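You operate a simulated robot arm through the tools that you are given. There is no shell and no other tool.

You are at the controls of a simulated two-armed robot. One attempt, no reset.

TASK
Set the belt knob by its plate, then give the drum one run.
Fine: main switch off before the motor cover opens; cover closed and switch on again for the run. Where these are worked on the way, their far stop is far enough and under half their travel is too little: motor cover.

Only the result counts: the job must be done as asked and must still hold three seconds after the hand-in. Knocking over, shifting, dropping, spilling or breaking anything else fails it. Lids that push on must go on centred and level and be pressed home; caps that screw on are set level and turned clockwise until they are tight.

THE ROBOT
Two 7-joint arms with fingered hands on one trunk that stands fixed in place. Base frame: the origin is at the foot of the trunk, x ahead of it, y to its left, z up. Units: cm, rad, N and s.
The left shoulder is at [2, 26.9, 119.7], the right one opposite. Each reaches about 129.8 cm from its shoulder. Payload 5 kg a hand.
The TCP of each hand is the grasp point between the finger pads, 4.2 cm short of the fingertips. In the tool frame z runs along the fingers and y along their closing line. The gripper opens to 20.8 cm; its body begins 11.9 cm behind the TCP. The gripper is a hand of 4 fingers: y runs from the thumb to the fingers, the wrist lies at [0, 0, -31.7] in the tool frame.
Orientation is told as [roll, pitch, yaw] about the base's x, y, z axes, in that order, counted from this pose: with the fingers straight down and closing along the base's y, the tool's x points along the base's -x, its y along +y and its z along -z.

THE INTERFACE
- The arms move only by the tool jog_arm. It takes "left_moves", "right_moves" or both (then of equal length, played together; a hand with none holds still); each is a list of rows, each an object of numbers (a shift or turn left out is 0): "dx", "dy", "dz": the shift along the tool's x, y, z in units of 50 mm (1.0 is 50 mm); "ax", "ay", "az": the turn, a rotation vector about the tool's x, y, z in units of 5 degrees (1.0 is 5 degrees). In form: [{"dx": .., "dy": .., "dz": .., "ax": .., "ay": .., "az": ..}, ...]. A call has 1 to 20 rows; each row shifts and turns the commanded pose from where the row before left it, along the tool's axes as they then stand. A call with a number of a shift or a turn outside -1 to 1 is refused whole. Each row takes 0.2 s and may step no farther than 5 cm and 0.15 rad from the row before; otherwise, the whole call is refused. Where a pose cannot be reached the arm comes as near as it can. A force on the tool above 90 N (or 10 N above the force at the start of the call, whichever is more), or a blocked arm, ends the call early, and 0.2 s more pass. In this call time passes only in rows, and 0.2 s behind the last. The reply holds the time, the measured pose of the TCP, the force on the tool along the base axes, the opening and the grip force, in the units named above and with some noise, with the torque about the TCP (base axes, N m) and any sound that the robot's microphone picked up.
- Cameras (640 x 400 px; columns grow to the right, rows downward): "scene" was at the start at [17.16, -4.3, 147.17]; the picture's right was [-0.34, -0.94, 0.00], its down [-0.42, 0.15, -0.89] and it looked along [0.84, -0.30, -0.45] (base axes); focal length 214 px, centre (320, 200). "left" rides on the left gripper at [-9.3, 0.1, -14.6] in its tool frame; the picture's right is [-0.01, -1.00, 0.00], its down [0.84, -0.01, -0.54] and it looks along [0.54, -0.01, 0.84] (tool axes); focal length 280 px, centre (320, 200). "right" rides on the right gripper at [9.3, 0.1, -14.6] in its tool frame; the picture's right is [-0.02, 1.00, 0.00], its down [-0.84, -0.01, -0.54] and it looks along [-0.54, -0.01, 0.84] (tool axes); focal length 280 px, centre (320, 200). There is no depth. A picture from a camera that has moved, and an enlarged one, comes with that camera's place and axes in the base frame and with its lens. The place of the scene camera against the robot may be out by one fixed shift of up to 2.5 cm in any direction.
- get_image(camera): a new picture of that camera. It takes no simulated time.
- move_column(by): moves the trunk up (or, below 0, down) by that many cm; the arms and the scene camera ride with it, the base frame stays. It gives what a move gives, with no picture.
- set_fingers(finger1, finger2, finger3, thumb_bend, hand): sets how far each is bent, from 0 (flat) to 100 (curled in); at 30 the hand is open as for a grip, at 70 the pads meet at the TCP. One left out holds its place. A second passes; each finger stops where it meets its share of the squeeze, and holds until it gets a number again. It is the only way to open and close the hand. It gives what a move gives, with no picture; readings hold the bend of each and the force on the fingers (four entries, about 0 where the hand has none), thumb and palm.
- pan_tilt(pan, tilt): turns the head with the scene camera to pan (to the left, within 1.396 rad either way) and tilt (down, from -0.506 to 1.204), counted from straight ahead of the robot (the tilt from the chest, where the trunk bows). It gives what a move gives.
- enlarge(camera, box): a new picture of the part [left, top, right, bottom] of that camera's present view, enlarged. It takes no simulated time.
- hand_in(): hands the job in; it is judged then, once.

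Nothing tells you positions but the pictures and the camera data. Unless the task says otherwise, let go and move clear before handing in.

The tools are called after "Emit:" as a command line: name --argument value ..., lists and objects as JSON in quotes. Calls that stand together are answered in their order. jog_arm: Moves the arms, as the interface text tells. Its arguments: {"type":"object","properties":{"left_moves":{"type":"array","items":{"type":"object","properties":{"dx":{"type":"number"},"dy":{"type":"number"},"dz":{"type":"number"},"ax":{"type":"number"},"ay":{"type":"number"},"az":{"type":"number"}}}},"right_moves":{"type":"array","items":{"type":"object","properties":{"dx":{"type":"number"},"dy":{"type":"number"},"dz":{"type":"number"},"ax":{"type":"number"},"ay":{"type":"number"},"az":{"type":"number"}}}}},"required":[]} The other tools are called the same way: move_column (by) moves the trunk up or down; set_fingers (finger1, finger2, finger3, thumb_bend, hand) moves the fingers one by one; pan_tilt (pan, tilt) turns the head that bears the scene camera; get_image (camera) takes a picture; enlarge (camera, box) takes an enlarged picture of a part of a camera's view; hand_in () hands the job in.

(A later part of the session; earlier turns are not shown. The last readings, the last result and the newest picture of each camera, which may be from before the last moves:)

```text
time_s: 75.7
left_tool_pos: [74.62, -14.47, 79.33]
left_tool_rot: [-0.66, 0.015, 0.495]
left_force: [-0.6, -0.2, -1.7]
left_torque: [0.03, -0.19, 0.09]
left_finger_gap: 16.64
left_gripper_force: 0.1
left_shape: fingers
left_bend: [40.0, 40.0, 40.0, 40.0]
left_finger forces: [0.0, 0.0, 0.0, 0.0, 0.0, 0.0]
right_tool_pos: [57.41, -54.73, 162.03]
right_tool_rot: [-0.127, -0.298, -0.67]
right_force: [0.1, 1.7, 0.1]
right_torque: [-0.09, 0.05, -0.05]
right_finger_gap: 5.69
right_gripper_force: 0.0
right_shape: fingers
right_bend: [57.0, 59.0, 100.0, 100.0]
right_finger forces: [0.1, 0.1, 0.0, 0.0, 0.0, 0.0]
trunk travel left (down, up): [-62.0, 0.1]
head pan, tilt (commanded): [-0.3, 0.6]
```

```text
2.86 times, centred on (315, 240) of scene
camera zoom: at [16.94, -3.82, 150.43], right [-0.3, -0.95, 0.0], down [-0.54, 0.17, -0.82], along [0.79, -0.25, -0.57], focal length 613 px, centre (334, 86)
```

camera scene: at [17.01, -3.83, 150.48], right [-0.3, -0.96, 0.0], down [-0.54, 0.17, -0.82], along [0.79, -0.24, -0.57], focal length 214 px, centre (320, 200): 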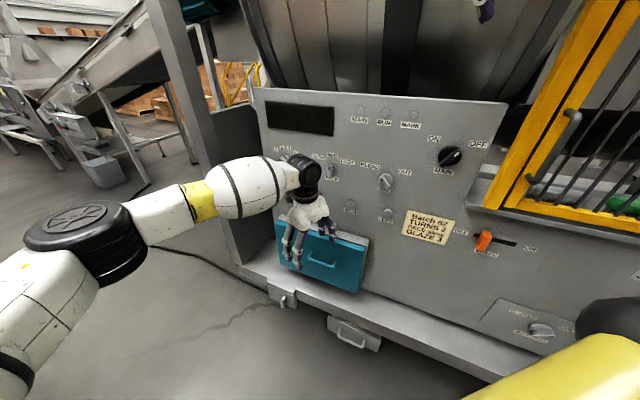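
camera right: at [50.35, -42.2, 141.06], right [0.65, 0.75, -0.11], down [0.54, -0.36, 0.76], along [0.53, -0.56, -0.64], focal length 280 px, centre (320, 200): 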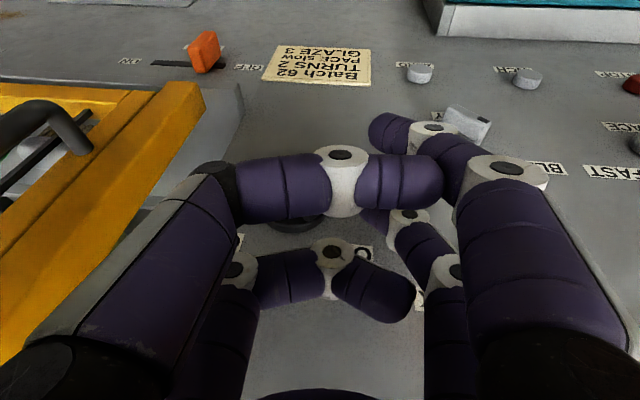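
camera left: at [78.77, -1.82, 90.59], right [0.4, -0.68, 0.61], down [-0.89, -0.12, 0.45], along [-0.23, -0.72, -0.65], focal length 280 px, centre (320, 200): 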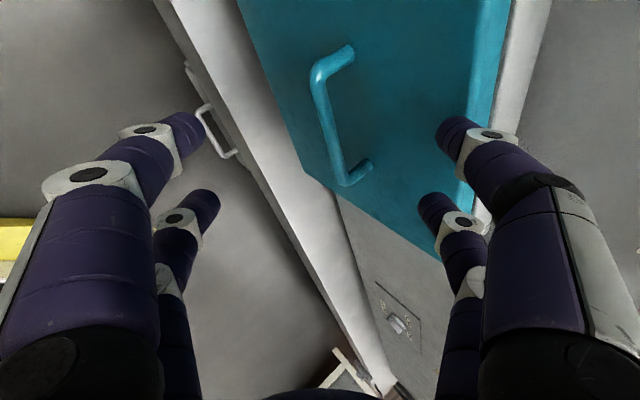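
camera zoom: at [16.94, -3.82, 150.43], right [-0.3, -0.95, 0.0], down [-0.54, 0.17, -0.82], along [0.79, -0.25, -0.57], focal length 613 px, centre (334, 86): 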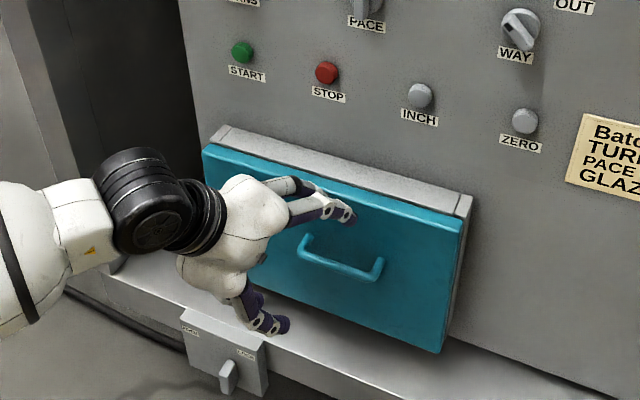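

The hand is free again; thumb side above, fingers below. I'll narrow the opening and tilt the rest of the way while lowering slightly.

Emit:
set_fingers --hand "left" --finger1 50 --finger2 50 --finger3 50 --thumb_bend 50

Emit:
jog_arm --left_moves '[{"ax": 1, "dy": 0.105, "dz": 0.134}, {"ax": 1, "dy": 0.116, "dz": 0.124}, {"ax": 1, "dy": 0.126, "dz": 0.114}, {"ax": 1, "dy": 0.136, "dz": 0.102}, {"ax": 1, "dy": 0.144, "dz": 0.09}, {"ax": 1, "dy": 0.151, "dz": 0.077}]'

Emit:
get_image --camera "left"

Emit:
enlarge --camera "scene" --box '[230, 170, 400, 310]'

```text
time_s: 76.7
left_tool_pos: [74.9, -14.29, 79.95]
left_tool_rot: [-0.666, 0.012, 0.5]
left_force: [0.1, -0.2, 0.2]
left_torque: [0.0, 0.0, 0.03]
left_finger_gap: 11.36
left_gripper_force: 0.1
left_shape: fingers
left_bend: [50.0, 50.0, 50.0, 50.0]
left_finger forces: [0.0, 0.0, 0.0, 0.0, 0.1, 0.1]
right_tool_pos: [57.4, -54.49, 162.25]
right_tool_rot: [-0.124, -0.299, -0.669]
right_force: [-0.7, -0.2, 0.1]
right_torque: [-0.03, -0.08, 0.02]
right_finger_gap: 5.68
right_gripper_force: 0.1
right_shape: fingers
right_bend: [57.0, 59.0, 100.0, 100.0]
right_finger forces: [0.0, 0.0, 0.1, 0.0, 0.0, 0.0]
trunk travel left (down, up): [-62.0, 0.1]
head pan, tilt (commanded): [-0.3, 0.6]
```

```text
time_s: 78.1
left_tool_pos: [74.89, -14.32, 74.62]
left_tool_rot: [-1.189, 0.013, 0.5]
left_force: [1.5, -0.8, 1.0]
left_torque: [0.14, 0.13, -0.09]
left_finger_gap: 11.32
left_gripper_force: 0.1
left_shape: fingers
left_bend: [50.0, 50.0, 50.0, 50.0]
left_finger forces: [0.0, 0.0, 0.1, 0.0, 0.0, 0.0]
right_tool_pos: [57.45, -54.57, 162.05]
right_tool_rot: [-0.124, -0.296, -0.667]
right_force: [0.7, 0.8, 0.6]
right_torque: [0.0, 0.06, 0.0]
right_finger_gap: 5.67
right_gripper_force: 0.0
right_shape: fingers
right_bend: [57.0, 59.0, 100.0, 100.0]
right_finger forces: [0.0, 0.0, 0.0, 0.1, 0.1, 0.1]
trunk travel left (down, up): [-62.0, 0.1]
head pan, tilt (commanded): [-0.3, 0.6]
```

```text
taken
camera left: at [76.65, 2.23, 79.79], right [0.2, -0.31, 0.93], down [-0.97, 0.03, 0.22], along [-0.1, -0.95, -0.3], focal length 280 px, centre (320, 200)
```

left: 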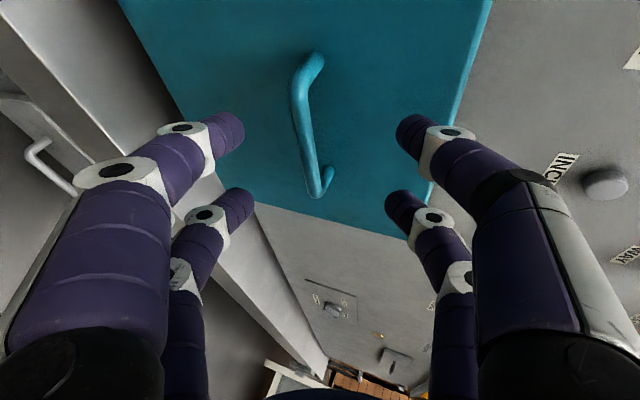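

```text
2.86 times, centred on (315, 240) of scene
camera zoom: at [16.94, -3.79, 150.49], right [-0.3, -0.96, 0.0], down [-0.54, 0.17, -0.82], along [0.79, -0.24, -0.57], focal length 613 px, centre (334, 86)
```

zoom: 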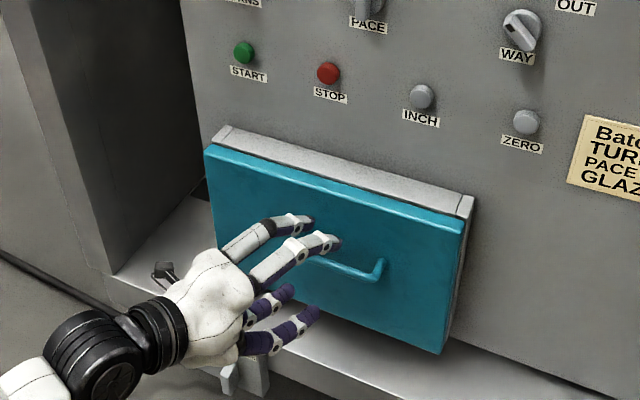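

The hand faces the handle with the bar centred between thumb and fingers, about 8.6 cm ahead. I'll advance 7.3 cm along the fingers and check.

Emit:
jog_arm --left_moves '[{"dx": 0.07, "dz": 0.7}, {"dx": 0.07, "dz": 0.45}, {"dz": 0.3}]'

Emit:
get_image --camera "left"

Emit:
enlarge --camera "scene" --box '[230, 170, 400, 310]'

```text
time_s: 78.8
left_tool_pos: [77.1, -19.81, 72.31]
left_tool_rot: [-1.191, 0.01, 0.498]
left_force: [-51.2, 49.0, 21.2]
left_torque: [-2.08, -2.49, 1.05]
left_finger_gap: 8.9
left_gripper_force: 35.4
left_shape: fingers
left_bend: [50.0, 50.0, 50.0, 53.0]
left_finger forces: [0.0, 0.0, 0.0, 0.0, 70.9, 0.0]
right_tool_pos: [57.43, -54.4, 162.21]
right_tool_rot: [-0.123, -0.298, -0.668]
right_force: [0.7, -1.4, -0.7]
right_torque: [0.15, 0.14, -0.02]
right_finger_gap: 5.65
right_gripper_force: 0.1
right_shape: fingers
right_bend: [57.0, 59.0, 100.0, 100.0]
right_finger forces: [0.0, 0.0, 0.0, 0.0, 0.0, 0.0]
trunk travel left (down, up): [-62.0, 0.1]
head pan, tilt (commanded): [-0.3, 0.6]
stopped in row 3 (left hand): the force on the tool passed its limit at 92 N (the readings are from after the stop); the commanded pose is now the measured one
```

```text
taken
camera left: at [78.74, -3.31, 77.39], right [0.2, -0.31, 0.93], down [-0.97, 0.03, 0.22], along [-0.1, -0.95, -0.3], focal length 280 px, centre (320, 200)
```

left: 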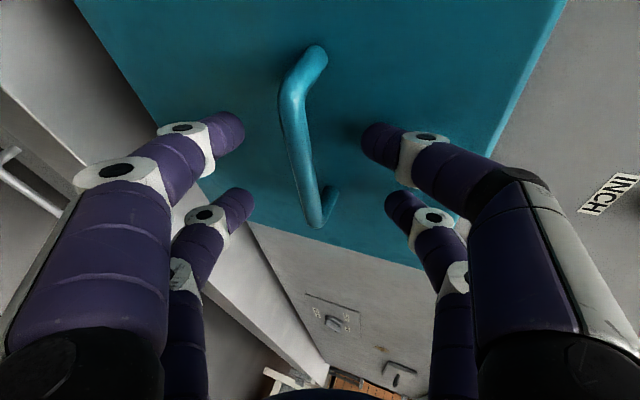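

```text
2.86 times, centred on (315, 240) of scene
camera zoom: at [16.7, -3.72, 150.53], right [-0.29, -0.96, 0.0], down [-0.54, 0.17, -0.83], along [0.79, -0.24, -0.56], focal length 613 px, centre (334, 86)
```

zoom: 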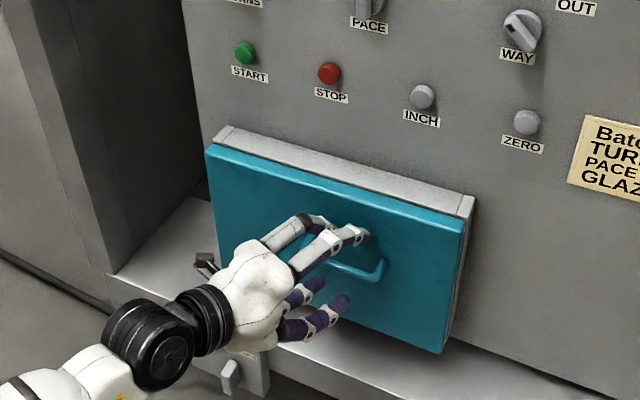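

The thumb tip touched the cover face. I'll back off 1 cm, close the fingers partly around the bar, then advance again.

Emit:
jog_arm --left_moves '[{"dz": -0.22}]'

Emit:
set_fingers --hand "left" --finger1 58 --finger2 58 --finger3 60 --thumb_bend 61

Emit:
get_image --camera "left"

```text
time_s: 79.2
left_tool_pos: [76.6, -19.24, 72.33]
left_tool_rot: [-1.187, 0.015, 0.495]
left_force: [-15.6, 11.5, -6.5]
left_torque: [-0.09, -0.04, 0.1]
left_finger_gap: 9.43
left_gripper_force: 9.8
left_shape: fingers
left_bend: [50.0, 50.0, 50.0, 55.0]
left_finger forces: [0.0, 0.1, 0.1, 0.0, 18.7, 0.0]
right_tool_pos: [57.44, -54.73, 162.18]
right_tool_rot: [-0.125, -0.299, -0.67]
right_force: [0.7, -0.2, -0.1]
right_torque: [0.06, 0.01, 0.01]
right_finger_gap: 5.66
right_gripper_force: 0.0
right_shape: fingers
right_bend: [57.0, 59.0, 100.0, 100.0]
right_finger forces: [0.0, 0.1, 0.0, 0.0, 0.0, 0.1]
trunk travel left (down, up): [-62.0, 0.1]
head pan, tilt (commanded): [-0.3, 0.6]
```

```text
time_s: 80.2
left_tool_pos: [76.68, -19.03, 72.61]
left_tool_rot: [-1.19, 0.013, 0.497]
left_force: [0.6, -0.6, 0.7]
left_torque: [-0.04, 0.0, -0.01]
left_finger_gap: 6.61
left_gripper_force: 0.0
left_shape: fingers
left_bend: [57.0, 57.0, 60.0, 61.0]
left_finger forces: [0.1, 0.0, 0.1, 0.1, 0.0, 0.0]
right_tool_pos: [57.43, -54.61, 162.12]
right_tool_rot: [-0.124, -0.298, -0.668]
right_force: [-0.4, 0.0, 0.3]
right_torque: [0.0, 0.02, 0.0]
right_finger_gap: 5.7
right_gripper_force: 0.0
right_shape: fingers
right_bend: [57.0, 59.0, 100.0, 100.0]
right_finger forces: [0.1, 0.0, 0.1, 0.0, 0.1, 0.0]
trunk travel left (down, up): [-62.0, 0.1]
head pan, tilt (commanded): [-0.3, 0.6]
```

```text
taken
camera left: at [78.42, -2.62, 77.71], right [0.2, -0.31, 0.93], down [-0.97, 0.03, 0.22], along [-0.1, -0.95, -0.3], focal length 280 px, centre (320, 200)
```

left: 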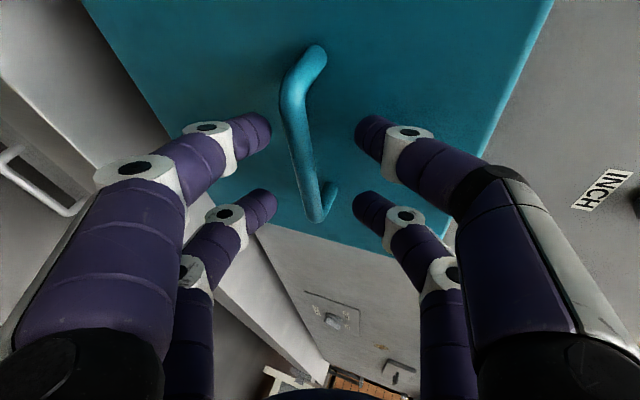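

Now the bar lies between the narrowed fingers. I'll advance 1.6 cm and close on it.

Emit:
jog_arm --left_moves '[{"dz": 0.16}, {"dz": 0.16}]'

Emit:
set_fingers --hand "left" --finger1 78 --finger2 78 --finger3 78 --thumb_bend 78

Emit:
get_image --camera "left"

Emit:
enlarge --camera "scene" --box '[230, 170, 400, 310]'

```text
time_s: 80.8
left_tool_pos: [77.35, -20.3, 72.09]
left_tool_rot: [-1.189, 0.01, 0.499]
left_force: [-24.1, 22.8, 10.2]
left_torque: [-0.48, -0.82, 0.72]
left_finger_gap: 5.5
left_gripper_force: 16.7
left_shape: fingers
left_bend: [57.0, 57.0, 60.0, 64.0]
left_finger forces: [0.1, 0.0, 0.0, 0.1, 33.2, 0.1]
right_tool_pos: [57.39, -54.31, 162.38]
right_tool_rot: [-0.124, -0.3, -0.667]
right_force: [0.7, 0.1, -0.9]
right_torque: [0.02, 0.02, -0.01]
right_finger_gap: 5.7
right_gripper_force: 0.1
right_shape: fingers
right_bend: [57.0, 59.0, 100.0, 100.0]
right_finger forces: [0.0, 0.0, 0.1, 0.0, 0.0, 0.0]
trunk travel left (down, up): [-62.0, 0.1]
head pan, tilt (commanded): [-0.3, 0.6]
```

```text
time_s: 81.8
left_tool_pos: [77.34, -20.41, 71.79]
left_tool_rot: [-1.189, 0.013, 0.498]
left_force: [3.1, 1.0, -5.4]
left_torque: [0.15, 0.03, -0.2]
left_finger_gap: 1.0
left_gripper_force: 19.3
left_shape: fingers
left_bend: [66.0, 64.0, 72.0, 75.0]
left_finger forces: [9.8, 11.6, 6.7, 0.0, 11.6, 0.0]
right_tool_pos: [57.48, -54.55, 162.27]
right_tool_rot: [-0.124, -0.299, -0.666]
right_force: [0.4, -0.5, -0.4]
right_torque: [0.02, 0.03, 0.01]
right_finger_gap: 5.7
right_gripper_force: 0.2
right_shape: fingers
right_bend: [57.0, 59.0, 100.0, 100.0]
right_finger forces: [0.1, 0.1, 0.1, 0.1, 0.1, 0.1]
trunk travel left (down, up): [-62.0, 0.1]
head pan, tilt (commanded): [-0.3, 0.6]
```

```text
taken
camera left: at [79.18, -3.93, 77.01], right [0.2, -0.31, 0.93], down [-0.97, 0.03, 0.22], along [-0.1, -0.95, -0.3], focal length 280 px, centre (320, 200)
```

left: 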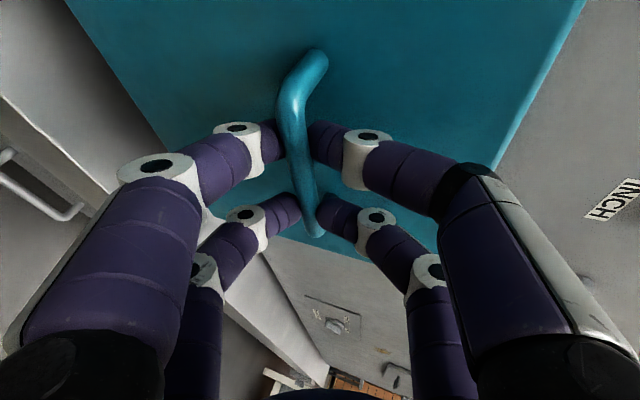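

```text
2.86 times, centred on (315, 240) of scene
camera zoom: at [16.96, -3.83, 150.49], right [-0.3, -0.96, 0.0], down [-0.54, 0.17, -0.82], along [0.79, -0.24, -0.57], focal length 613 px, centre (334, 86)
```

zoom: 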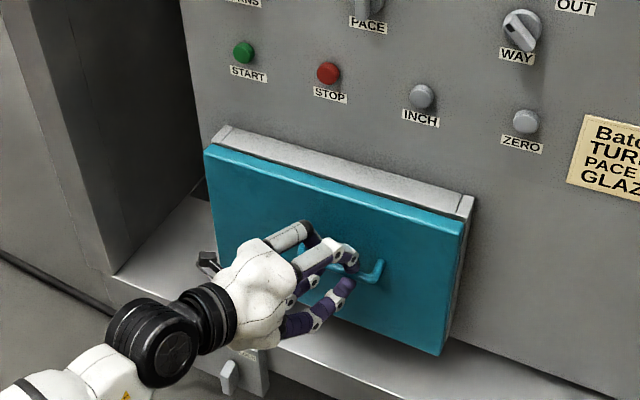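

All four fingers grip the handle bar. I'll pull outward about 2 cm to learn how the cover opens.

Emit:
jog_arm --left_moves '[{"dx": 0.034, "dy": 0.035, "dz": -0.087}, {"dx": 0.034, "dy": 0.035, "dz": -0.087}, {"dx": 0.034, "dy": 0.035, "dz": -0.087}, {"dx": 0.034, "dy": 0.035, "dz": -0.087}]'

Emit:
enlarge --camera "scene" --box '[230, 170, 400, 310]'

Emit:
get_image --camera "left"

```text
time_s: 82.8
left_tool_pos: [76.15, -18.79, 71.87]
left_tool_rot: [-1.188, 0.011, 0.5]
left_force: [26.9, 11.1, -4.6]
left_torque: [0.17, -0.26, -0.45]
left_finger_gap: 1.13
left_gripper_force: 26.7
left_shape: fingers
left_bend: [66.0, 63.0, 73.0, 74.0]
left_finger forces: [14.0, 13.5, 12.7, 0.0, 13.6, 0.0]
right_tool_pos: [57.71, -54.32, 162.2]
right_tool_rot: [-0.126, -0.298, -0.668]
right_force: [-0.1, 0.1, -0.6]
right_torque: [0.02, -0.03, 0.0]
right_finger_gap: 5.7
right_gripper_force: 0.0
right_shape: fingers
right_bend: [57.0, 59.0, 100.0, 100.0]
right_finger forces: [0.0, 0.1, 0.1, 0.1, 0.0, 0.0]
trunk travel left (down, up): [-62.0, 0.1]
head pan, tilt (commanded): [-0.3, 0.6]
```

```text
2.86 times, centred on (315, 240) of scene
camera zoom: at [17.06, -3.74, 150.48], right [-0.29, -0.96, 0.0], down [-0.54, 0.17, -0.82], along [0.79, -0.24, -0.57], focal length 613 px, centre (334, 86)
```

zoom: 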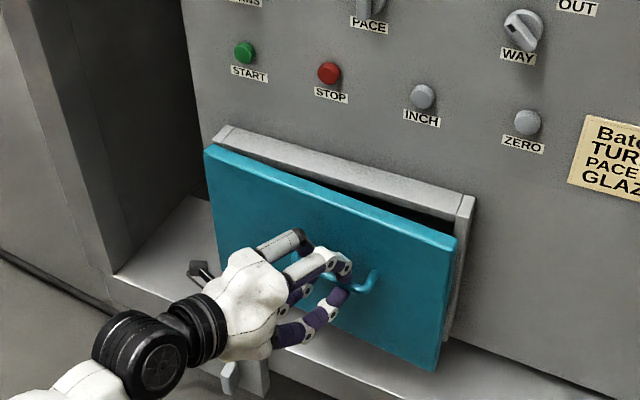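

```text
taken
camera left: at [77.88, -2.32, 77.05], right [0.2, -0.31, 0.93], down [-0.97, 0.03, 0.22], along [-0.1, -0.95, -0.3], focal length 280 px, centre (320, 200)
```

left: 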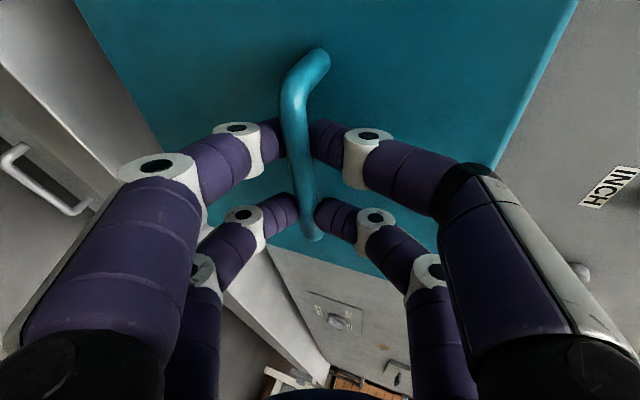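

The cover is a side-hinged door, hinge at its left edge (about [99.5,-5.6]); its right side has swung out ~4°. I'll follow the arc, turning the hand with the door, 20° first.

Emit:
jog_arm --left_moves '[{"dx": 0.022, "dy": 0.173, "dz": -0.432, "ay": 0.928, "az": 0.372}, {"dx": 0.022, "dy": 0.173, "dz": -0.432, "ay": 0.928, "az": 0.372}, {"dx": 0.022, "dy": 0.173, "dz": -0.432, "ay": 0.928, "az": 0.372}, {"dx": 0.022, "dy": 0.173, "dz": -0.432, "ay": 0.928, "az": 0.372}]'

Emit:
get_image --camera "scene"

Emit:
get_image --camera "left"

```text
time_s: 83.8
left_tool_pos: [72.32, -10.6, 71.86]
left_tool_rot: [-1.196, 0.009, 0.151]
left_force: [35.2, 6.3, -3.4]
left_torque: [0.19, -0.57, 0.18]
left_finger_gap: 1.01
left_gripper_force: 22.7
left_shape: fingers
left_bend: [66.0, 63.0, 73.0, 75.0]
left_finger forces: [11.7, 11.6, 10.8, 0.0, 12.0, 0.1]
right_tool_pos: [57.62, -54.57, 162.11]
right_tool_rot: [-0.126, -0.298, -0.668]
right_force: [-0.7, 0.0, -0.7]
right_torque: [0.02, -0.05, -0.01]
right_finger_gap: 5.68
right_gripper_force: 0.1
right_shape: fingers
right_bend: [57.0, 59.0, 100.0, 100.0]
right_finger forces: [0.1, 0.1, 0.0, 0.1, 0.0, 0.0]
trunk travel left (down, up): [-62.0, 0.1]
head pan, tilt (commanded): [-0.3, 0.6]
```

```text
taken
camera scene: at [17.05, -3.82, 150.48], right [-0.3, -0.96, 0.0], down [-0.54, 0.17, -0.82], along [0.79, -0.24, -0.57], focal length 214 px, centre (320, 200)
```

scene: 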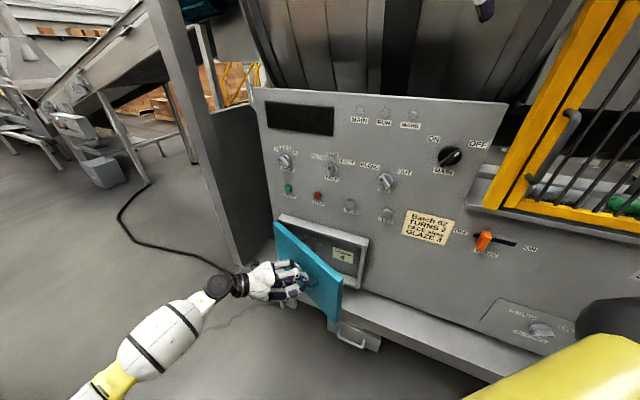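

```text
taken
camera left: at [79.59, 4.26, 77.04], right [0.08, -0.36, 0.93], down [-0.91, 0.37, 0.22], along [-0.42, -0.86, -0.3], focal length 280 px, centre (320, 200)
```

left: 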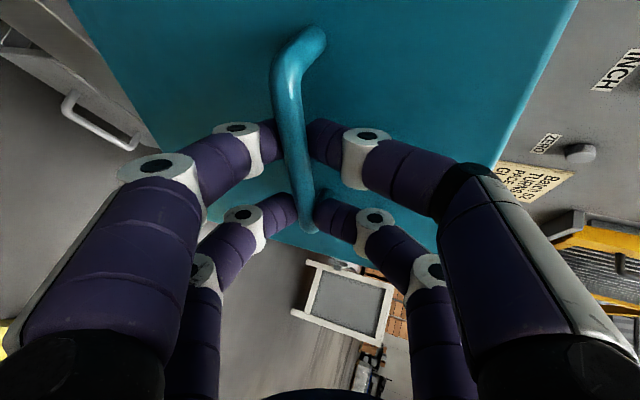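

The door follows well, ~25° open, with a plate visible inside. Continuing another 25°.

Emit:
jog_arm --left_moves '[{"dx": 0.022, "dy": 0.173, "dz": -0.432, "ay": 0.928, "az": 0.372}, {"dx": 0.022, "dy": 0.173, "dz": -0.432, "ay": 0.928, "az": 0.372}, {"dx": 0.022, "dy": 0.173, "dz": -0.432, "ay": 0.928, "az": 0.372}, {"dx": 0.022, "dy": 0.173, "dz": -0.432, "ay": 0.928, "az": 0.372}, {"dx": 0.022, "dy": 0.173, "dz": -0.432, "ay": 0.928, "az": 0.372}]'

Emit:
get_image --camera "scene"

Emit:
get_image --camera "left"

```text
time_s: 85.0
left_tool_pos: [72.07, 0.91, 71.93]
left_tool_rot: [-1.201, 0.007, -0.284]
left_force: [34.1, -8.0, 0.1]
left_torque: [-0.15, -0.56, 0.26]
left_finger_gap: 0.89
left_gripper_force: 22.3
left_shape: fingers
left_bend: [66.0, 63.0, 73.0, 75.0]
left_finger forces: [10.4, 10.7, 11.7, 0.0, 11.3, 0.0]
right_tool_pos: [57.58, -54.5, 162.12]
right_tool_rot: [-0.125, -0.299, -0.669]
right_force: [-0.5, 0.6, -0.5]
right_torque: [0.0, -0.03, -0.01]
right_finger_gap: 5.7
right_gripper_force: 0.0
right_shape: fingers
right_bend: [57.0, 59.0, 100.0, 100.0]
right_finger forces: [0.0, 0.0, 0.0, 0.0, 0.0, 0.1]
trunk travel left (down, up): [-62.0, 0.1]
head pan, tilt (commanded): [-0.3, 0.6]
```

```text
taken
camera scene: at [17.07, -3.82, 150.48], right [-0.3, -0.96, 0.0], down [-0.54, 0.17, -0.82], along [0.79, -0.24, -0.57], focal length 214 px, centre (320, 200)
```

scene: 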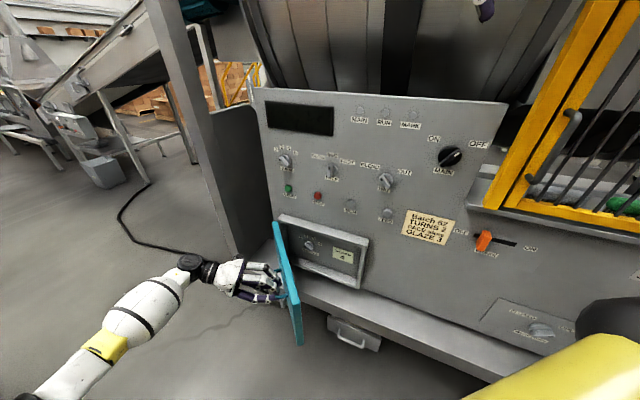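

```text
taken
camera left: at [84.95, 11.4, 76.97], right [-0.08, -0.35, 0.93], down [-0.67, 0.71, 0.21], along [-0.74, -0.6, -0.29], focal length 280 px, centre (320, 200)
```

left: 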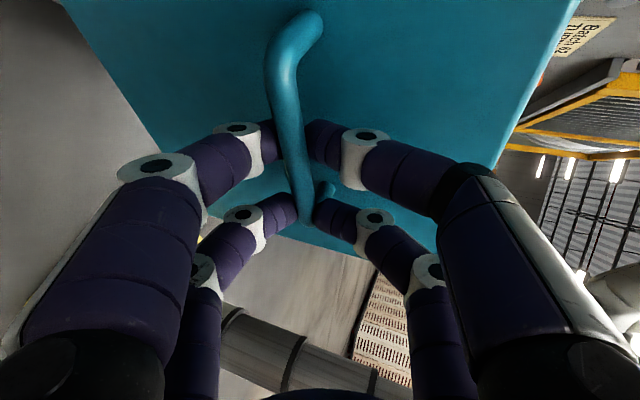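

The door is ~50° open and the inside shows a knob and a plate. I'll zoom in to read it.

Emit:
enlarge --camera "scene" --box '[265, 200, 375, 300]'

```text
4.00 times, centred on (320, 250) of scene
camera zoom: at [17.07, -3.82, 150.48], right [-0.3, -0.96, 0.0], down [-0.54, 0.17, -0.82], along [0.79, -0.24, -0.57], focal length 858 px, centre (320, 0)
```

zoom: 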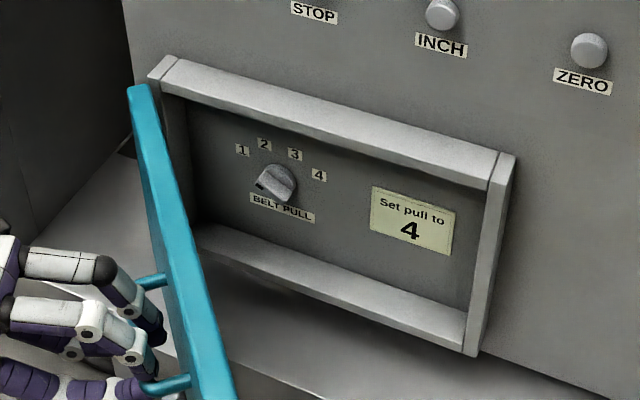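

The plate reads "Set pull to 4" and the BELT PULL knob points at 1. I'll swing the door farther first, now letting the bar turn in the grip.

Emit:
jog_arm --left_moves '[{"dx": -0.09, "dy": 0.209, "dz": -0.538}, {"dx": -0.09, "dy": 0.209, "dz": -0.538}, {"dx": -0.146, "dy": 0.2, "dz": -0.516}, {"dx": -0.146, "dy": 0.2, "dz": -0.516}]'

Emit:
get_image --camera "scene"

Emit:
get_image --camera "left"

```text
time_s: 86.0
left_tool_pos: [77.3, 11.1, 71.81]
left_tool_rot: [-1.199, 0.01, -0.289]
left_force: [-1.9, -0.5, -3.2]
left_torque: [0.08, 0.06, -0.4]
left_finger_gap: 0.6
left_gripper_force: 5.0
left_shape: fingers
left_bend: [67.0, 67.0, 74.0, 76.0]
left_finger forces: [0.0, 10.0, 0.0, 0.0, 0.1, 0.0]
right_tool_pos: [57.57, -54.4, 162.21]
right_tool_rot: [-0.125, -0.3, -0.668]
right_force: [0.9, 0.0, -0.1]
right_torque: [-0.05, 0.08, -0.02]
right_finger_gap: 5.71
right_gripper_force: 0.0
right_shape: fingers
right_bend: [57.0, 59.0, 100.0, 100.0]
right_finger forces: [0.1, 0.1, 0.1, 0.1, 0.0, 0.0]
trunk travel left (down, up): [-62.0, 0.1]
head pan, tilt (commanded): [-0.3, 0.6]
```

```text
taken
camera scene: at [16.98, -3.78, 150.48], right [-0.3, -0.96, 0.0], down [-0.54, 0.17, -0.82], along [0.79, -0.24, -0.57], focal length 214 px, centre (320, 200)
```

scene: 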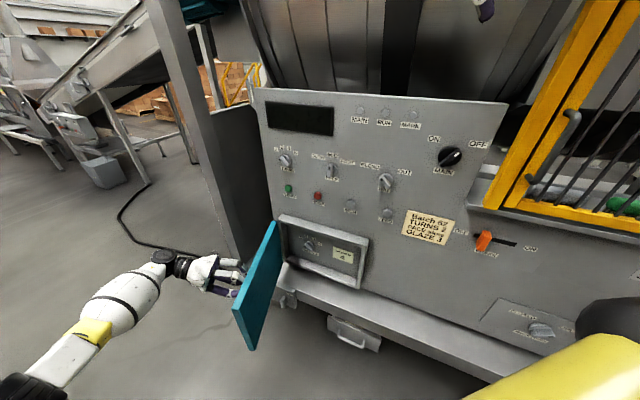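

```text
taken
camera left: at [90.26, 21.6, 76.85], right [-0.08, -0.36, 0.93], down [-0.66, 0.72, 0.22], along [-0.74, -0.6, -0.29], focal length 280 px, centre (320, 200)
```

left: 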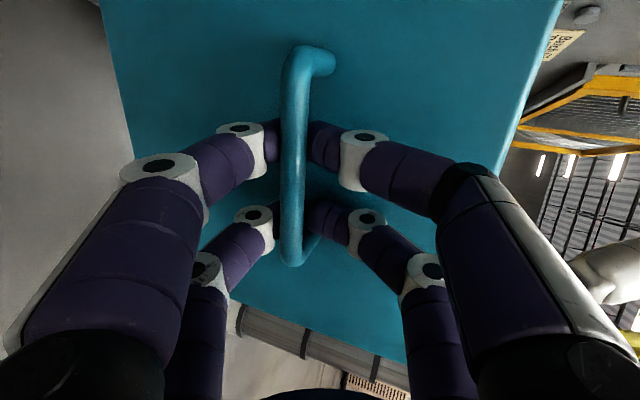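

The door is about 74° open with its inner side showing. I'll release the handle and back the left hand away.

Emit:
set_fingers --hand "left" --finger1 52 --finger2 52 --finger3 52 --thumb_bend 52

Emit:
jog_arm --left_moves '[{"dz": -0.5}, {"dz": -0.5}]'

Emit:
get_image --camera "scene"

Emit:
get_image --camera "left"

```text
time_s: 87.0
left_tool_pos: [77.34, 11.2, 71.87]
left_tool_rot: [-1.199, 0.009, -0.289]
left_force: [0.5, 0.0, 0.3]
left_torque: [-0.01, 0.01, 0.0]
left_finger_gap: 10.19
left_gripper_force: 0.1
left_shape: fingers
left_bend: [52.0, 52.0, 52.0, 52.0]
left_finger forces: [0.0, 0.1, 0.1, 0.1, 0.0, 0.0]
right_tool_pos: [57.37, -54.51, 162.26]
right_tool_rot: [-0.125, -0.299, -0.667]
right_force: [0.1, -0.6, -0.2]
right_torque: [0.01, 0.02, -0.01]
right_finger_gap: 5.71
right_gripper_force: 0.1
right_shape: fingers
right_bend: [57.0, 59.0, 100.0, 100.0]
right_finger forces: [0.0, 0.1, 0.1, 0.1, 0.0, 0.1]
trunk travel left (down, up): [-62.0, 0.1]
head pan, tilt (commanded): [-0.3, 0.6]
```

```text
time_s: 87.6
left_tool_pos: [78.69, 15.42, 73.66]
left_tool_rot: [-1.201, 0.008, -0.288]
left_force: [0.6, -0.7, -0.1]
left_torque: [-0.01, -0.03, -0.01]
left_finger_gap: 10.18
left_gripper_force: 0.1
left_shape: fingers
left_bend: [52.0, 52.0, 52.0, 52.0]
left_finger forces: [0.0, 0.0, 0.0, 0.1, 0.1, 0.1]
right_tool_pos: [57.52, -54.51, 162.19]
right_tool_rot: [-0.125, -0.298, -0.667]
right_force: [0.7, 0.0, 0.1]
right_torque: [0.0, -0.05, -0.01]
right_finger_gap: 5.69
right_gripper_force: 0.1
right_shape: fingers
right_bend: [57.0, 59.0, 100.0, 100.0]
right_finger forces: [0.0, 0.0, 0.0, 0.0, 0.0, 0.0]
trunk travel left (down, up): [-62.0, 0.1]
head pan, tilt (commanded): [-0.3, 0.6]
```

```text
taken
camera scene: at [16.9, -3.81, 150.5], right [-0.3, -0.96, 0.0], down [-0.54, 0.17, -0.83], along [0.79, -0.24, -0.56], focal length 214 px, centre (320, 200)
```

scene: 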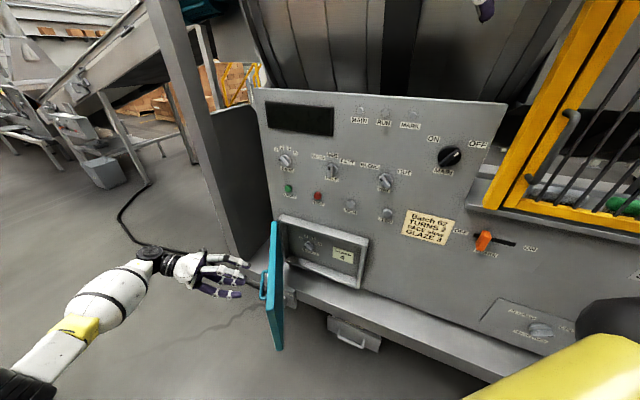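

```text
taken
camera left: at [91.6, 25.91, 78.74], right [-0.08, -0.36, 0.93], down [-0.66, 0.72, 0.21], along [-0.74, -0.6, -0.29], focal length 280 px, centre (320, 200)
```

left: 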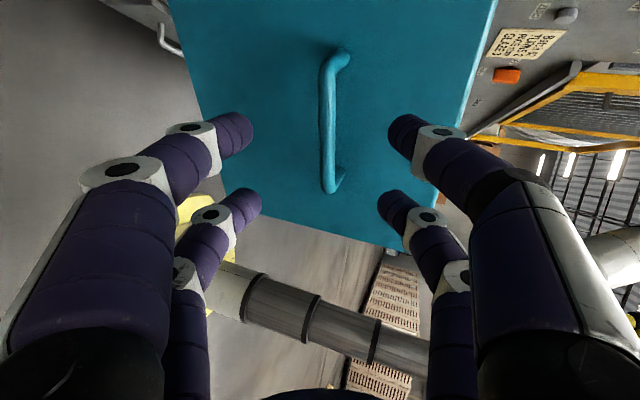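

The door swung back somewhat after release. I'll check whether it keeps closing by itself.

Emit:
pan_tilt --pan -0.3 --tilt 0.62

Emit:
get_image --camera "scene"

```text
time_s: 88.2
left_tool_pos: [78.67, 15.5, 73.63]
left_tool_rot: [-1.199, 0.009, -0.287]
left_force: [0.2, -0.2, 0.5]
left_torque: [-0.01, 0.0, -0.01]
left_finger_gap: 10.14
left_gripper_force: 0.0
left_shape: fingers
left_bend: [52.0, 52.0, 52.0, 52.0]
left_finger forces: [0.0, 0.0, 0.1, 0.0, 0.0, 0.0]
right_tool_pos: [57.52, -54.59, 162.08]
right_tool_rot: [-0.125, -0.3, -0.667]
right_force: [1.1, 0.5, -0.2]
right_torque: [0.01, 0.03, 0.0]
right_finger_gap: 5.7
right_gripper_force: 0.1
right_shape: fingers
right_bend: [57.0, 59.0, 100.0, 100.0]
right_finger forces: [0.0, 0.0, 0.1, 0.1, 0.0, 0.0]
trunk travel left (down, up): [-62.0, 0.1]
head pan, tilt (commanded): [-0.3, 0.62]
```

```text
taken
camera scene: at [16.85, -3.79, 150.33], right [-0.3, -0.96, 0.0], down [-0.55, 0.17, -0.81], along [0.78, -0.24, -0.58], focal length 214 px, centre (320, 200)
```

scene: 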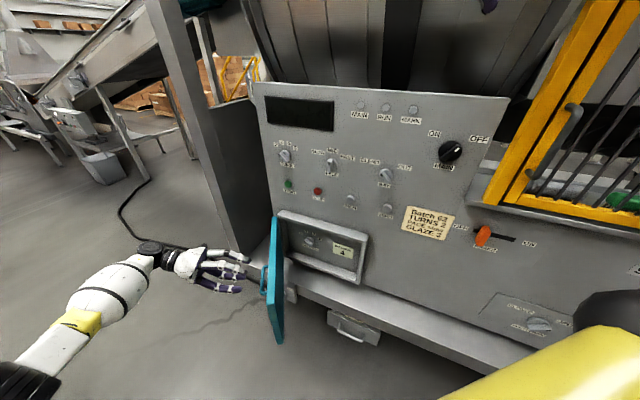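

The door holds still at roughly 57°. I'll lift the left hand over the door, straighten it, and push the door fully open from its inner side.

Emit:
jog_arm --left_moves '[{"dy": -0.9, "dz": -0.35}, {"dy": -0.9, "dz": -0.35}, {"dy": -0.9, "dz": -0.35}, {"dy": -0.9, "dz": -0.35}, {"dy": -0.9, "dz": -0.35}, {"dy": -0.6, "dz": -0.23}, {"ax": -1}, {"ax": -1}, {"ax": -1}, {"ax": -1}, {"ax": -1}, {"ax": -1}, {"ax": -1}, {"ax": -1}, {"ax": -1}, {"ax": -1}, {"ax": -1}, {"ax": -1}, {"ax": -1}, {"ax": -0.7}]'

Emit:
get_image --camera "scene"

```text
time_s: 92.5
left_tool_pos: [79.02, 15.44, 101.15]
left_tool_rot: [0.001, 0.01, -0.287]
left_force: [-0.6, 0.6, 0.3]
left_torque: [0.0, -0.01, 0.02]
left_finger_gap: 10.21
left_gripper_force: 0.0
left_shape: fingers
left_bend: [52.0, 52.0, 52.0, 52.0]
left_finger forces: [0.0, 0.1, 0.0, 0.1, 0.0, 0.1]
right_tool_pos: [57.52, -54.54, 162.27]
right_tool_rot: [-0.123, -0.299, -0.669]
right_force: [-0.4, -1.2, -0.2]
right_torque: [-0.01, -0.02, 0.0]
right_finger_gap: 5.68
right_gripper_force: 0.1
right_shape: fingers
right_bend: [57.0, 59.0, 100.0, 100.0]
right_finger forces: [0.1, 0.0, 0.0, 0.1, 0.0, 0.0]
trunk travel left (down, up): [-62.0, 0.1]
head pan, tilt (commanded): [-0.3, 0.62]
```

```text
taken
camera scene: at [16.84, -3.81, 150.33], right [-0.3, -0.96, 0.0], down [-0.55, 0.17, -0.81], along [0.78, -0.24, -0.58], focal length 214 px, centre (320, 200)
```

scene: 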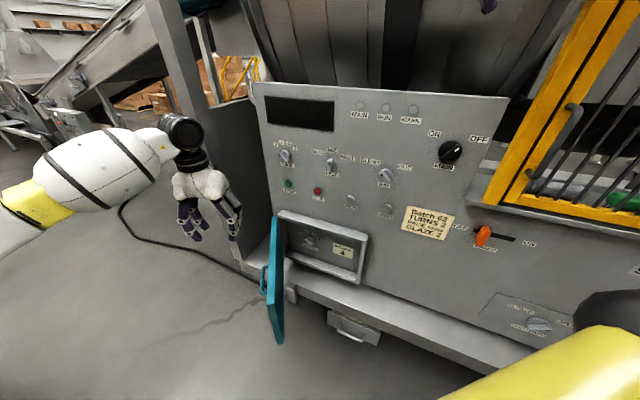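

Now over to the inner side of the door: I'll pinch the fingers, move right and then down beside the door.

Emit:
set_fingers --hand "left" --finger1 66 --finger2 66 --finger3 66 --thumb_bend 66

Emit:
jog_arm --left_moves '[{"dx": 0.12, "dy": -0.94, "dz": 0.0}, {"dx": 0.12, "dy": -0.94, "dz": 0.0}, {"dx": 0.12, "dy": -0.94, "dz": 0.0}, {"dx": 0.12, "dy": -0.94, "dz": 0.0}, {"dx": 0.12, "dy": -0.94, "dz": 0.0}, {"dx": 0.12, "dy": -0.94, "dz": 0.0}, {"dx": 0.12, "dy": -0.94, "dz": 0.0}]'

Emit:
get_image --camera "scene"

Emit:
get_image --camera "left"

```text
time_s: 93.5
left_tool_pos: [78.91, 15.45, 101.11]
left_tool_rot: [-0.004, 0.008, -0.288]
left_force: [0.8, -0.1, 0.4]
left_torque: [0.0, 0.0, 0.0]
left_finger_gap: 3.01
left_gripper_force: 0.0
left_shape: fingers
left_bend: [66.0, 66.0, 66.0, 66.0]
left_finger forces: [0.0, 0.0, 0.0, 0.0, 0.0, 0.0]
right_tool_pos: [57.37, -54.45, 162.17]
right_tool_rot: [-0.123, -0.296, -0.665]
right_force: [0.8, 0.0, -0.4]
right_torque: [-0.02, -0.02, 0.0]
right_finger_gap: 5.71
right_gripper_force: 0.0
right_shape: fingers
right_bend: [57.0, 59.0, 100.0, 100.0]
right_finger forces: [0.0, 0.0, 0.0, 0.1, 0.0, 0.0]
trunk travel left (down, up): [-62.0, 0.1]
head pan, tilt (commanded): [-0.3, 0.62]
```

```text
time_s: 95.0
left_tool_pos: [65.51, -15.07, 101.32]
left_tool_rot: [-0.001, 0.008, -0.286]
left_force: [0.5, 0.0, 0.1]
left_torque: [0.01, 0.03, -0.03]
left_finger_gap: 3.01
left_gripper_force: 0.1
left_shape: fingers
left_bend: [66.0, 66.0, 66.0, 66.0]
left_finger forces: [0.0, 0.1, 0.1, 0.0, 0.0, 0.1]
right_tool_pos: [57.38, -54.75, 162.16]
right_tool_rot: [-0.122, -0.299, -0.667]
right_force: [-1.1, -1.3, 0.2]
right_torque: [0.2, -0.09, 0.1]
right_finger_gap: 5.7
right_gripper_force: 0.0
right_shape: fingers
right_bend: [57.0, 59.0, 100.0, 100.0]
right_finger forces: [0.1, 0.0, 0.1, 0.0, 0.0, 0.0]
trunk travel left (down, up): [-62.0, 0.1]
head pan, tilt (commanded): [-0.3, 0.62]
```

```text
taken
camera scene: at [16.79, -3.92, 150.33], right [-0.3, -0.96, 0.0], down [-0.55, 0.17, -0.81], along [0.78, -0.24, -0.58], focal length 214 px, centre (320, 200)
```

scene: 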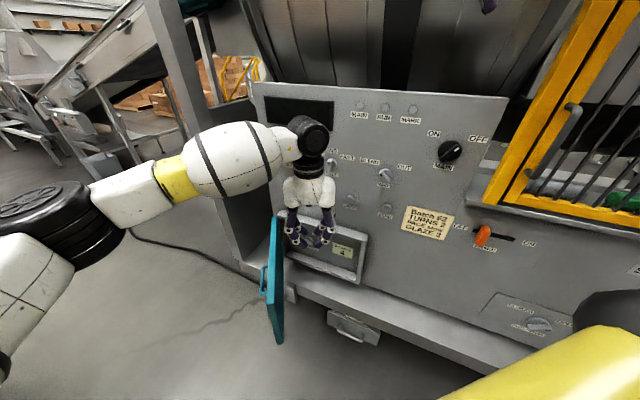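

```text
taken
camera left: at [74.64, -17.58, 115.78], right [-0.27, -0.96, 0.0], down [-0.81, 0.23, 0.55], along [-0.53, 0.15, -0.84], focal length 280 px, centre (320, 200)
```

left: 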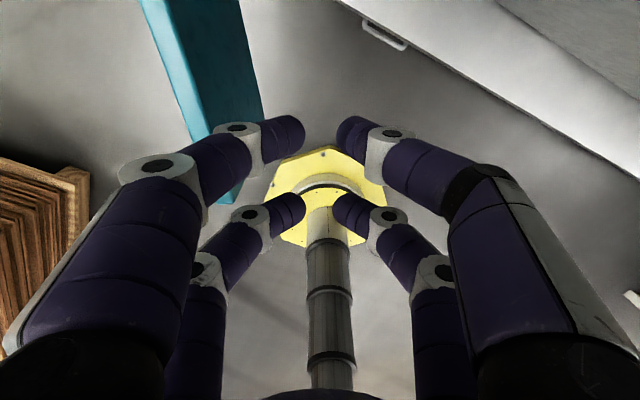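

Clear of the door by ~6 cm. I'll lower the hand beside the door's inner face.

Emit:
jog_arm --left_moves '[{"dz": 0.95}, {"dz": 0.95}, {"dz": 0.95}, {"dz": 0.95}, {"dz": 0.95}]'

Emit:
get_image --camera "scene"

```text
time_s: 96.2
left_tool_pos: [65.58, -15.0, 77.6]
left_tool_rot: [-0.003, 0.007, -0.289]
left_force: [0.4, 0.2, 0.8]
left_torque: [-0.04, 0.1, 0.04]
left_finger_gap: 3.04
left_gripper_force: 0.0
left_shape: fingers
left_bend: [66.0, 66.0, 66.0, 66.0]
left_finger forces: [0.0, 0.0, 0.0, 0.0, 0.0, 0.0]
right_tool_pos: [57.6, -54.53, 162.21]
right_tool_rot: [-0.126, -0.299, -0.667]
right_force: [1.0, 0.2, -0.5]
right_torque: [0.01, 0.1, -0.03]
right_finger_gap: 5.7
right_gripper_force: 0.0
right_shape: fingers
right_bend: [57.0, 59.0, 100.0, 100.0]
right_finger forces: [0.1, 0.1, 0.1, 0.1, 0.1, 0.0]
trunk travel left (down, up): [-62.0, 0.1]
head pan, tilt (commanded): [-0.3, 0.62]
```

```text
taken
camera scene: at [16.94, -3.81, 150.31], right [-0.3, -0.96, 0.0], down [-0.56, 0.17, -0.81], along [0.78, -0.24, -0.58], focal length 214 px, centre (320, 200)
```

scene: 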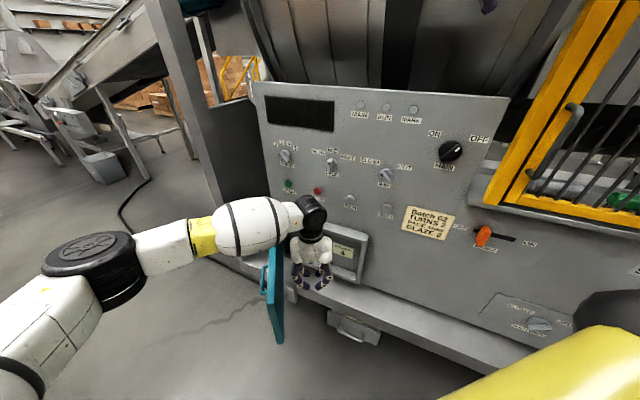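

Now I'll push the door open to the left in steps.

Emit:
jog_arm --left_moves '[{"dy": 0.9}, {"dy": 0.9}, {"dy": 0.9}, {"dy": 0.9}, {"dy": 0.7}]'

Emit:
get_image --camera "scene"

```text
time_s: 97.5
left_tool_pos: [71.42, 5.72, 77.33]
left_tool_rot: [-0.003, 0.009, -0.288]
left_force: [0.2, -0.5, 0.5]
left_torque: [0.1, -0.08, 0.02]
left_finger_gap: 3.0
left_gripper_force: 0.2
left_shape: fingers
left_bend: [66.0, 66.0, 66.0, 66.0]
left_finger forces: [0.1, 0.1, 0.0, 0.1, 0.1, 0.0]
right_tool_pos: [57.56, -54.31, 162.31]
right_tool_rot: [-0.125, -0.3, -0.665]
right_force: [0.0, 1.6, 0.4]
right_torque: [-0.16, 0.03, -0.05]
right_finger_gap: 5.7
right_gripper_force: 0.2
right_shape: fingers
right_bend: [57.0, 59.0, 100.0, 100.0]
right_finger forces: [0.0, 0.1, 0.0, 0.0, 0.0, 0.1]
trunk travel left (down, up): [-62.0, 0.1]
head pan, tilt (commanded): [-0.3, 0.62]
```

```text
taken
camera scene: at [16.87, -3.69, 150.33], right [-0.3, -0.96, 0.0], down [-0.55, 0.17, -0.81], along [0.78, -0.24, -0.58], focal length 214 px, centre (320, 200)
```

scene: 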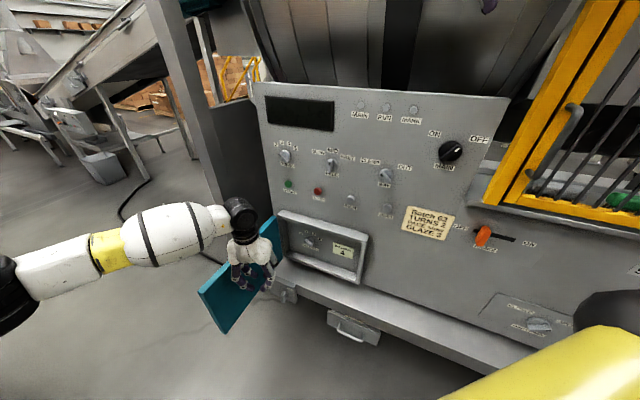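

The door is at about 91° now with no resistance. I'll push a little farther to find the far stop.

Emit:
jog_arm --left_moves '[{"dx": -0.15, "dy": 0.6}, {"dx": -0.15, "dy": 0.6}, {"dx": -0.15, "dy": 0.6}]'

Emit:
get_image --camera "scene"

```text
time_s: 98.2
left_tool_pos: [76.12, 13.78, 77.31]
left_tool_rot: [-0.002, 0.006, -0.288]
left_force: [0.2, 0.5, -0.7]
left_torque: [0.02, -0.03, -0.06]
left_finger_gap: 3.0
left_gripper_force: 0.0
left_shape: fingers
left_bend: [66.0, 66.0, 66.0, 66.0]
left_finger forces: [0.0, 0.0, 0.0, 0.0, 0.1, 0.0]
right_tool_pos: [57.54, -54.32, 162.29]
right_tool_rot: [-0.125, -0.301, -0.665]
right_force: [0.3, 1.0, 0.0]
right_torque: [-0.15, 0.03, -0.03]
right_finger_gap: 5.71
right_gripper_force: 0.0
right_shape: fingers
right_bend: [57.0, 59.0, 100.0, 100.0]
right_finger forces: [0.1, 0.1, 0.1, 0.0, 0.0, 0.0]
trunk travel left (down, up): [-62.0, 0.1]
head pan, tilt (commanded): [-0.3, 0.62]
```

```text
taken
camera scene: at [16.87, -3.67, 150.33], right [-0.3, -0.96, 0.0], down [-0.55, 0.17, -0.81], along [0.78, -0.24, -0.58], focal length 214 px, centre (320, 200)
```

scene: 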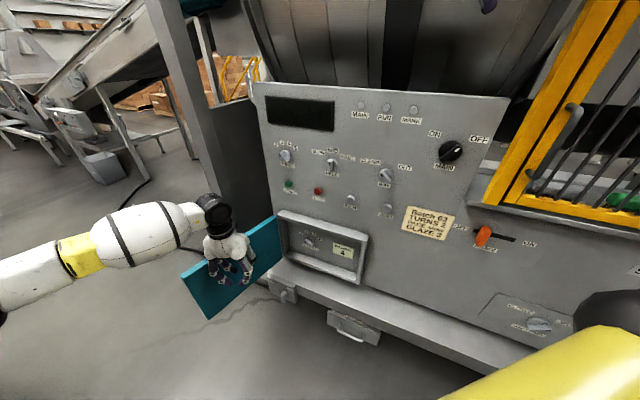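

The door is ~105° open and stays. Now I'll take a close look at the belt knob to set its position.

Emit:
enlarge --camera "scene" --box '[270, 200, 380, 290]'

Emit:
jog_arm --left_moves '[{"dx": 0.0, "dy": -0.5, "dz": -0.8}, {"dx": 0.0, "dy": -0.5, "dz": -0.8}, {"dx": 0.0, "dy": -0.5, "dz": -0.8}, {"dx": 0.0, "dy": -0.5, "dz": -0.8}, {"az": 1}, {"az": 1}, {"az": 1}, {"az": 1}, {"az": 1}]'

Emit:
get_image --camera "left"

```text
4.44 times, centred on (325, 245) of scene
camera zoom: at [16.87, -3.67, 150.33], right [-0.3, -0.96, 0.0], down [-0.55, 0.17, -0.81], along [0.78, -0.24, -0.58], focal length 953 px, centre (298, 0)
```

zoom: 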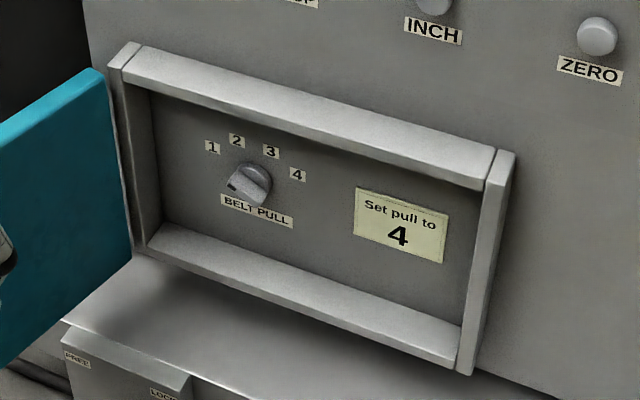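

```text
time_s: 100.2
left_tool_pos: [73.57, 4.17, 93.41]
left_tool_rot: [-0.007, 0.006, -0.724]
left_force: [0.3, 0.2, 0.2]
left_torque: [-0.01, 0.02, 0.01]
left_finger_gap: 3.0
left_gripper_force: 0.1
left_shape: fingers
left_bend: [66.0, 66.0, 66.0, 66.0]
left_finger forces: [0.1, 0.1, 0.0, 0.0, 0.1, 0.1]
right_tool_pos: [57.41, -54.44, 162.29]
right_tool_rot: [-0.125, -0.3, -0.671]
right_force: [-0.1, 0.4, 0.0]
right_torque: [-0.05, -0.02, 0.0]
right_finger_gap: 5.7
right_gripper_force: 0.1
right_shape: fingers
right_bend: [57.0, 59.0, 100.0, 100.0]
right_finger forces: [0.0, 0.1, 0.0, 0.1, 0.0, 0.0]
trunk travel left (down, up): [-62.0, 0.1]
head pan, tilt (commanded): [-0.3, 0.62]
```

```text
taken
camera left: at [80.7, -2.0, 107.89], right [-0.65, -0.76, 0.01], down [-0.63, 0.55, 0.54], along [-0.42, 0.35, -0.84], focal length 280 px, centre (320, 200)
```

left: 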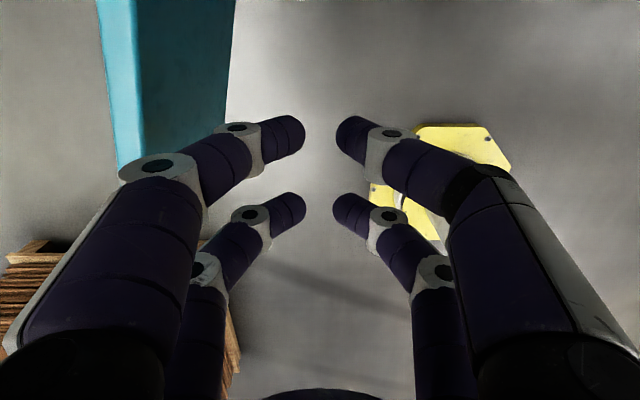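

The left hand is squared in front. I'll zoom tightly on the belt knob for its orientation and centre.

Emit:
enlarge --camera "scene" --box '[293, 225, 353, 262]'

```text
10.67 times, centred on (323, 244) of scene
camera zoom: at [16.87, -3.77, 150.33], right [-0.3, -0.96, 0.0], down [-0.55, 0.17, -0.81], along [0.78, -0.24, -0.58], focal length 2288 px, centre (288, -264)
```

zoom: 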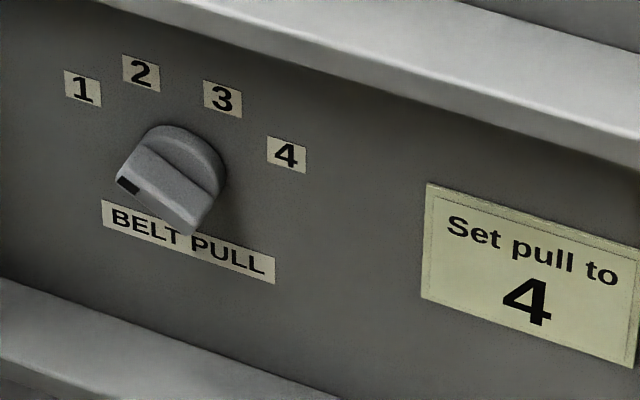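

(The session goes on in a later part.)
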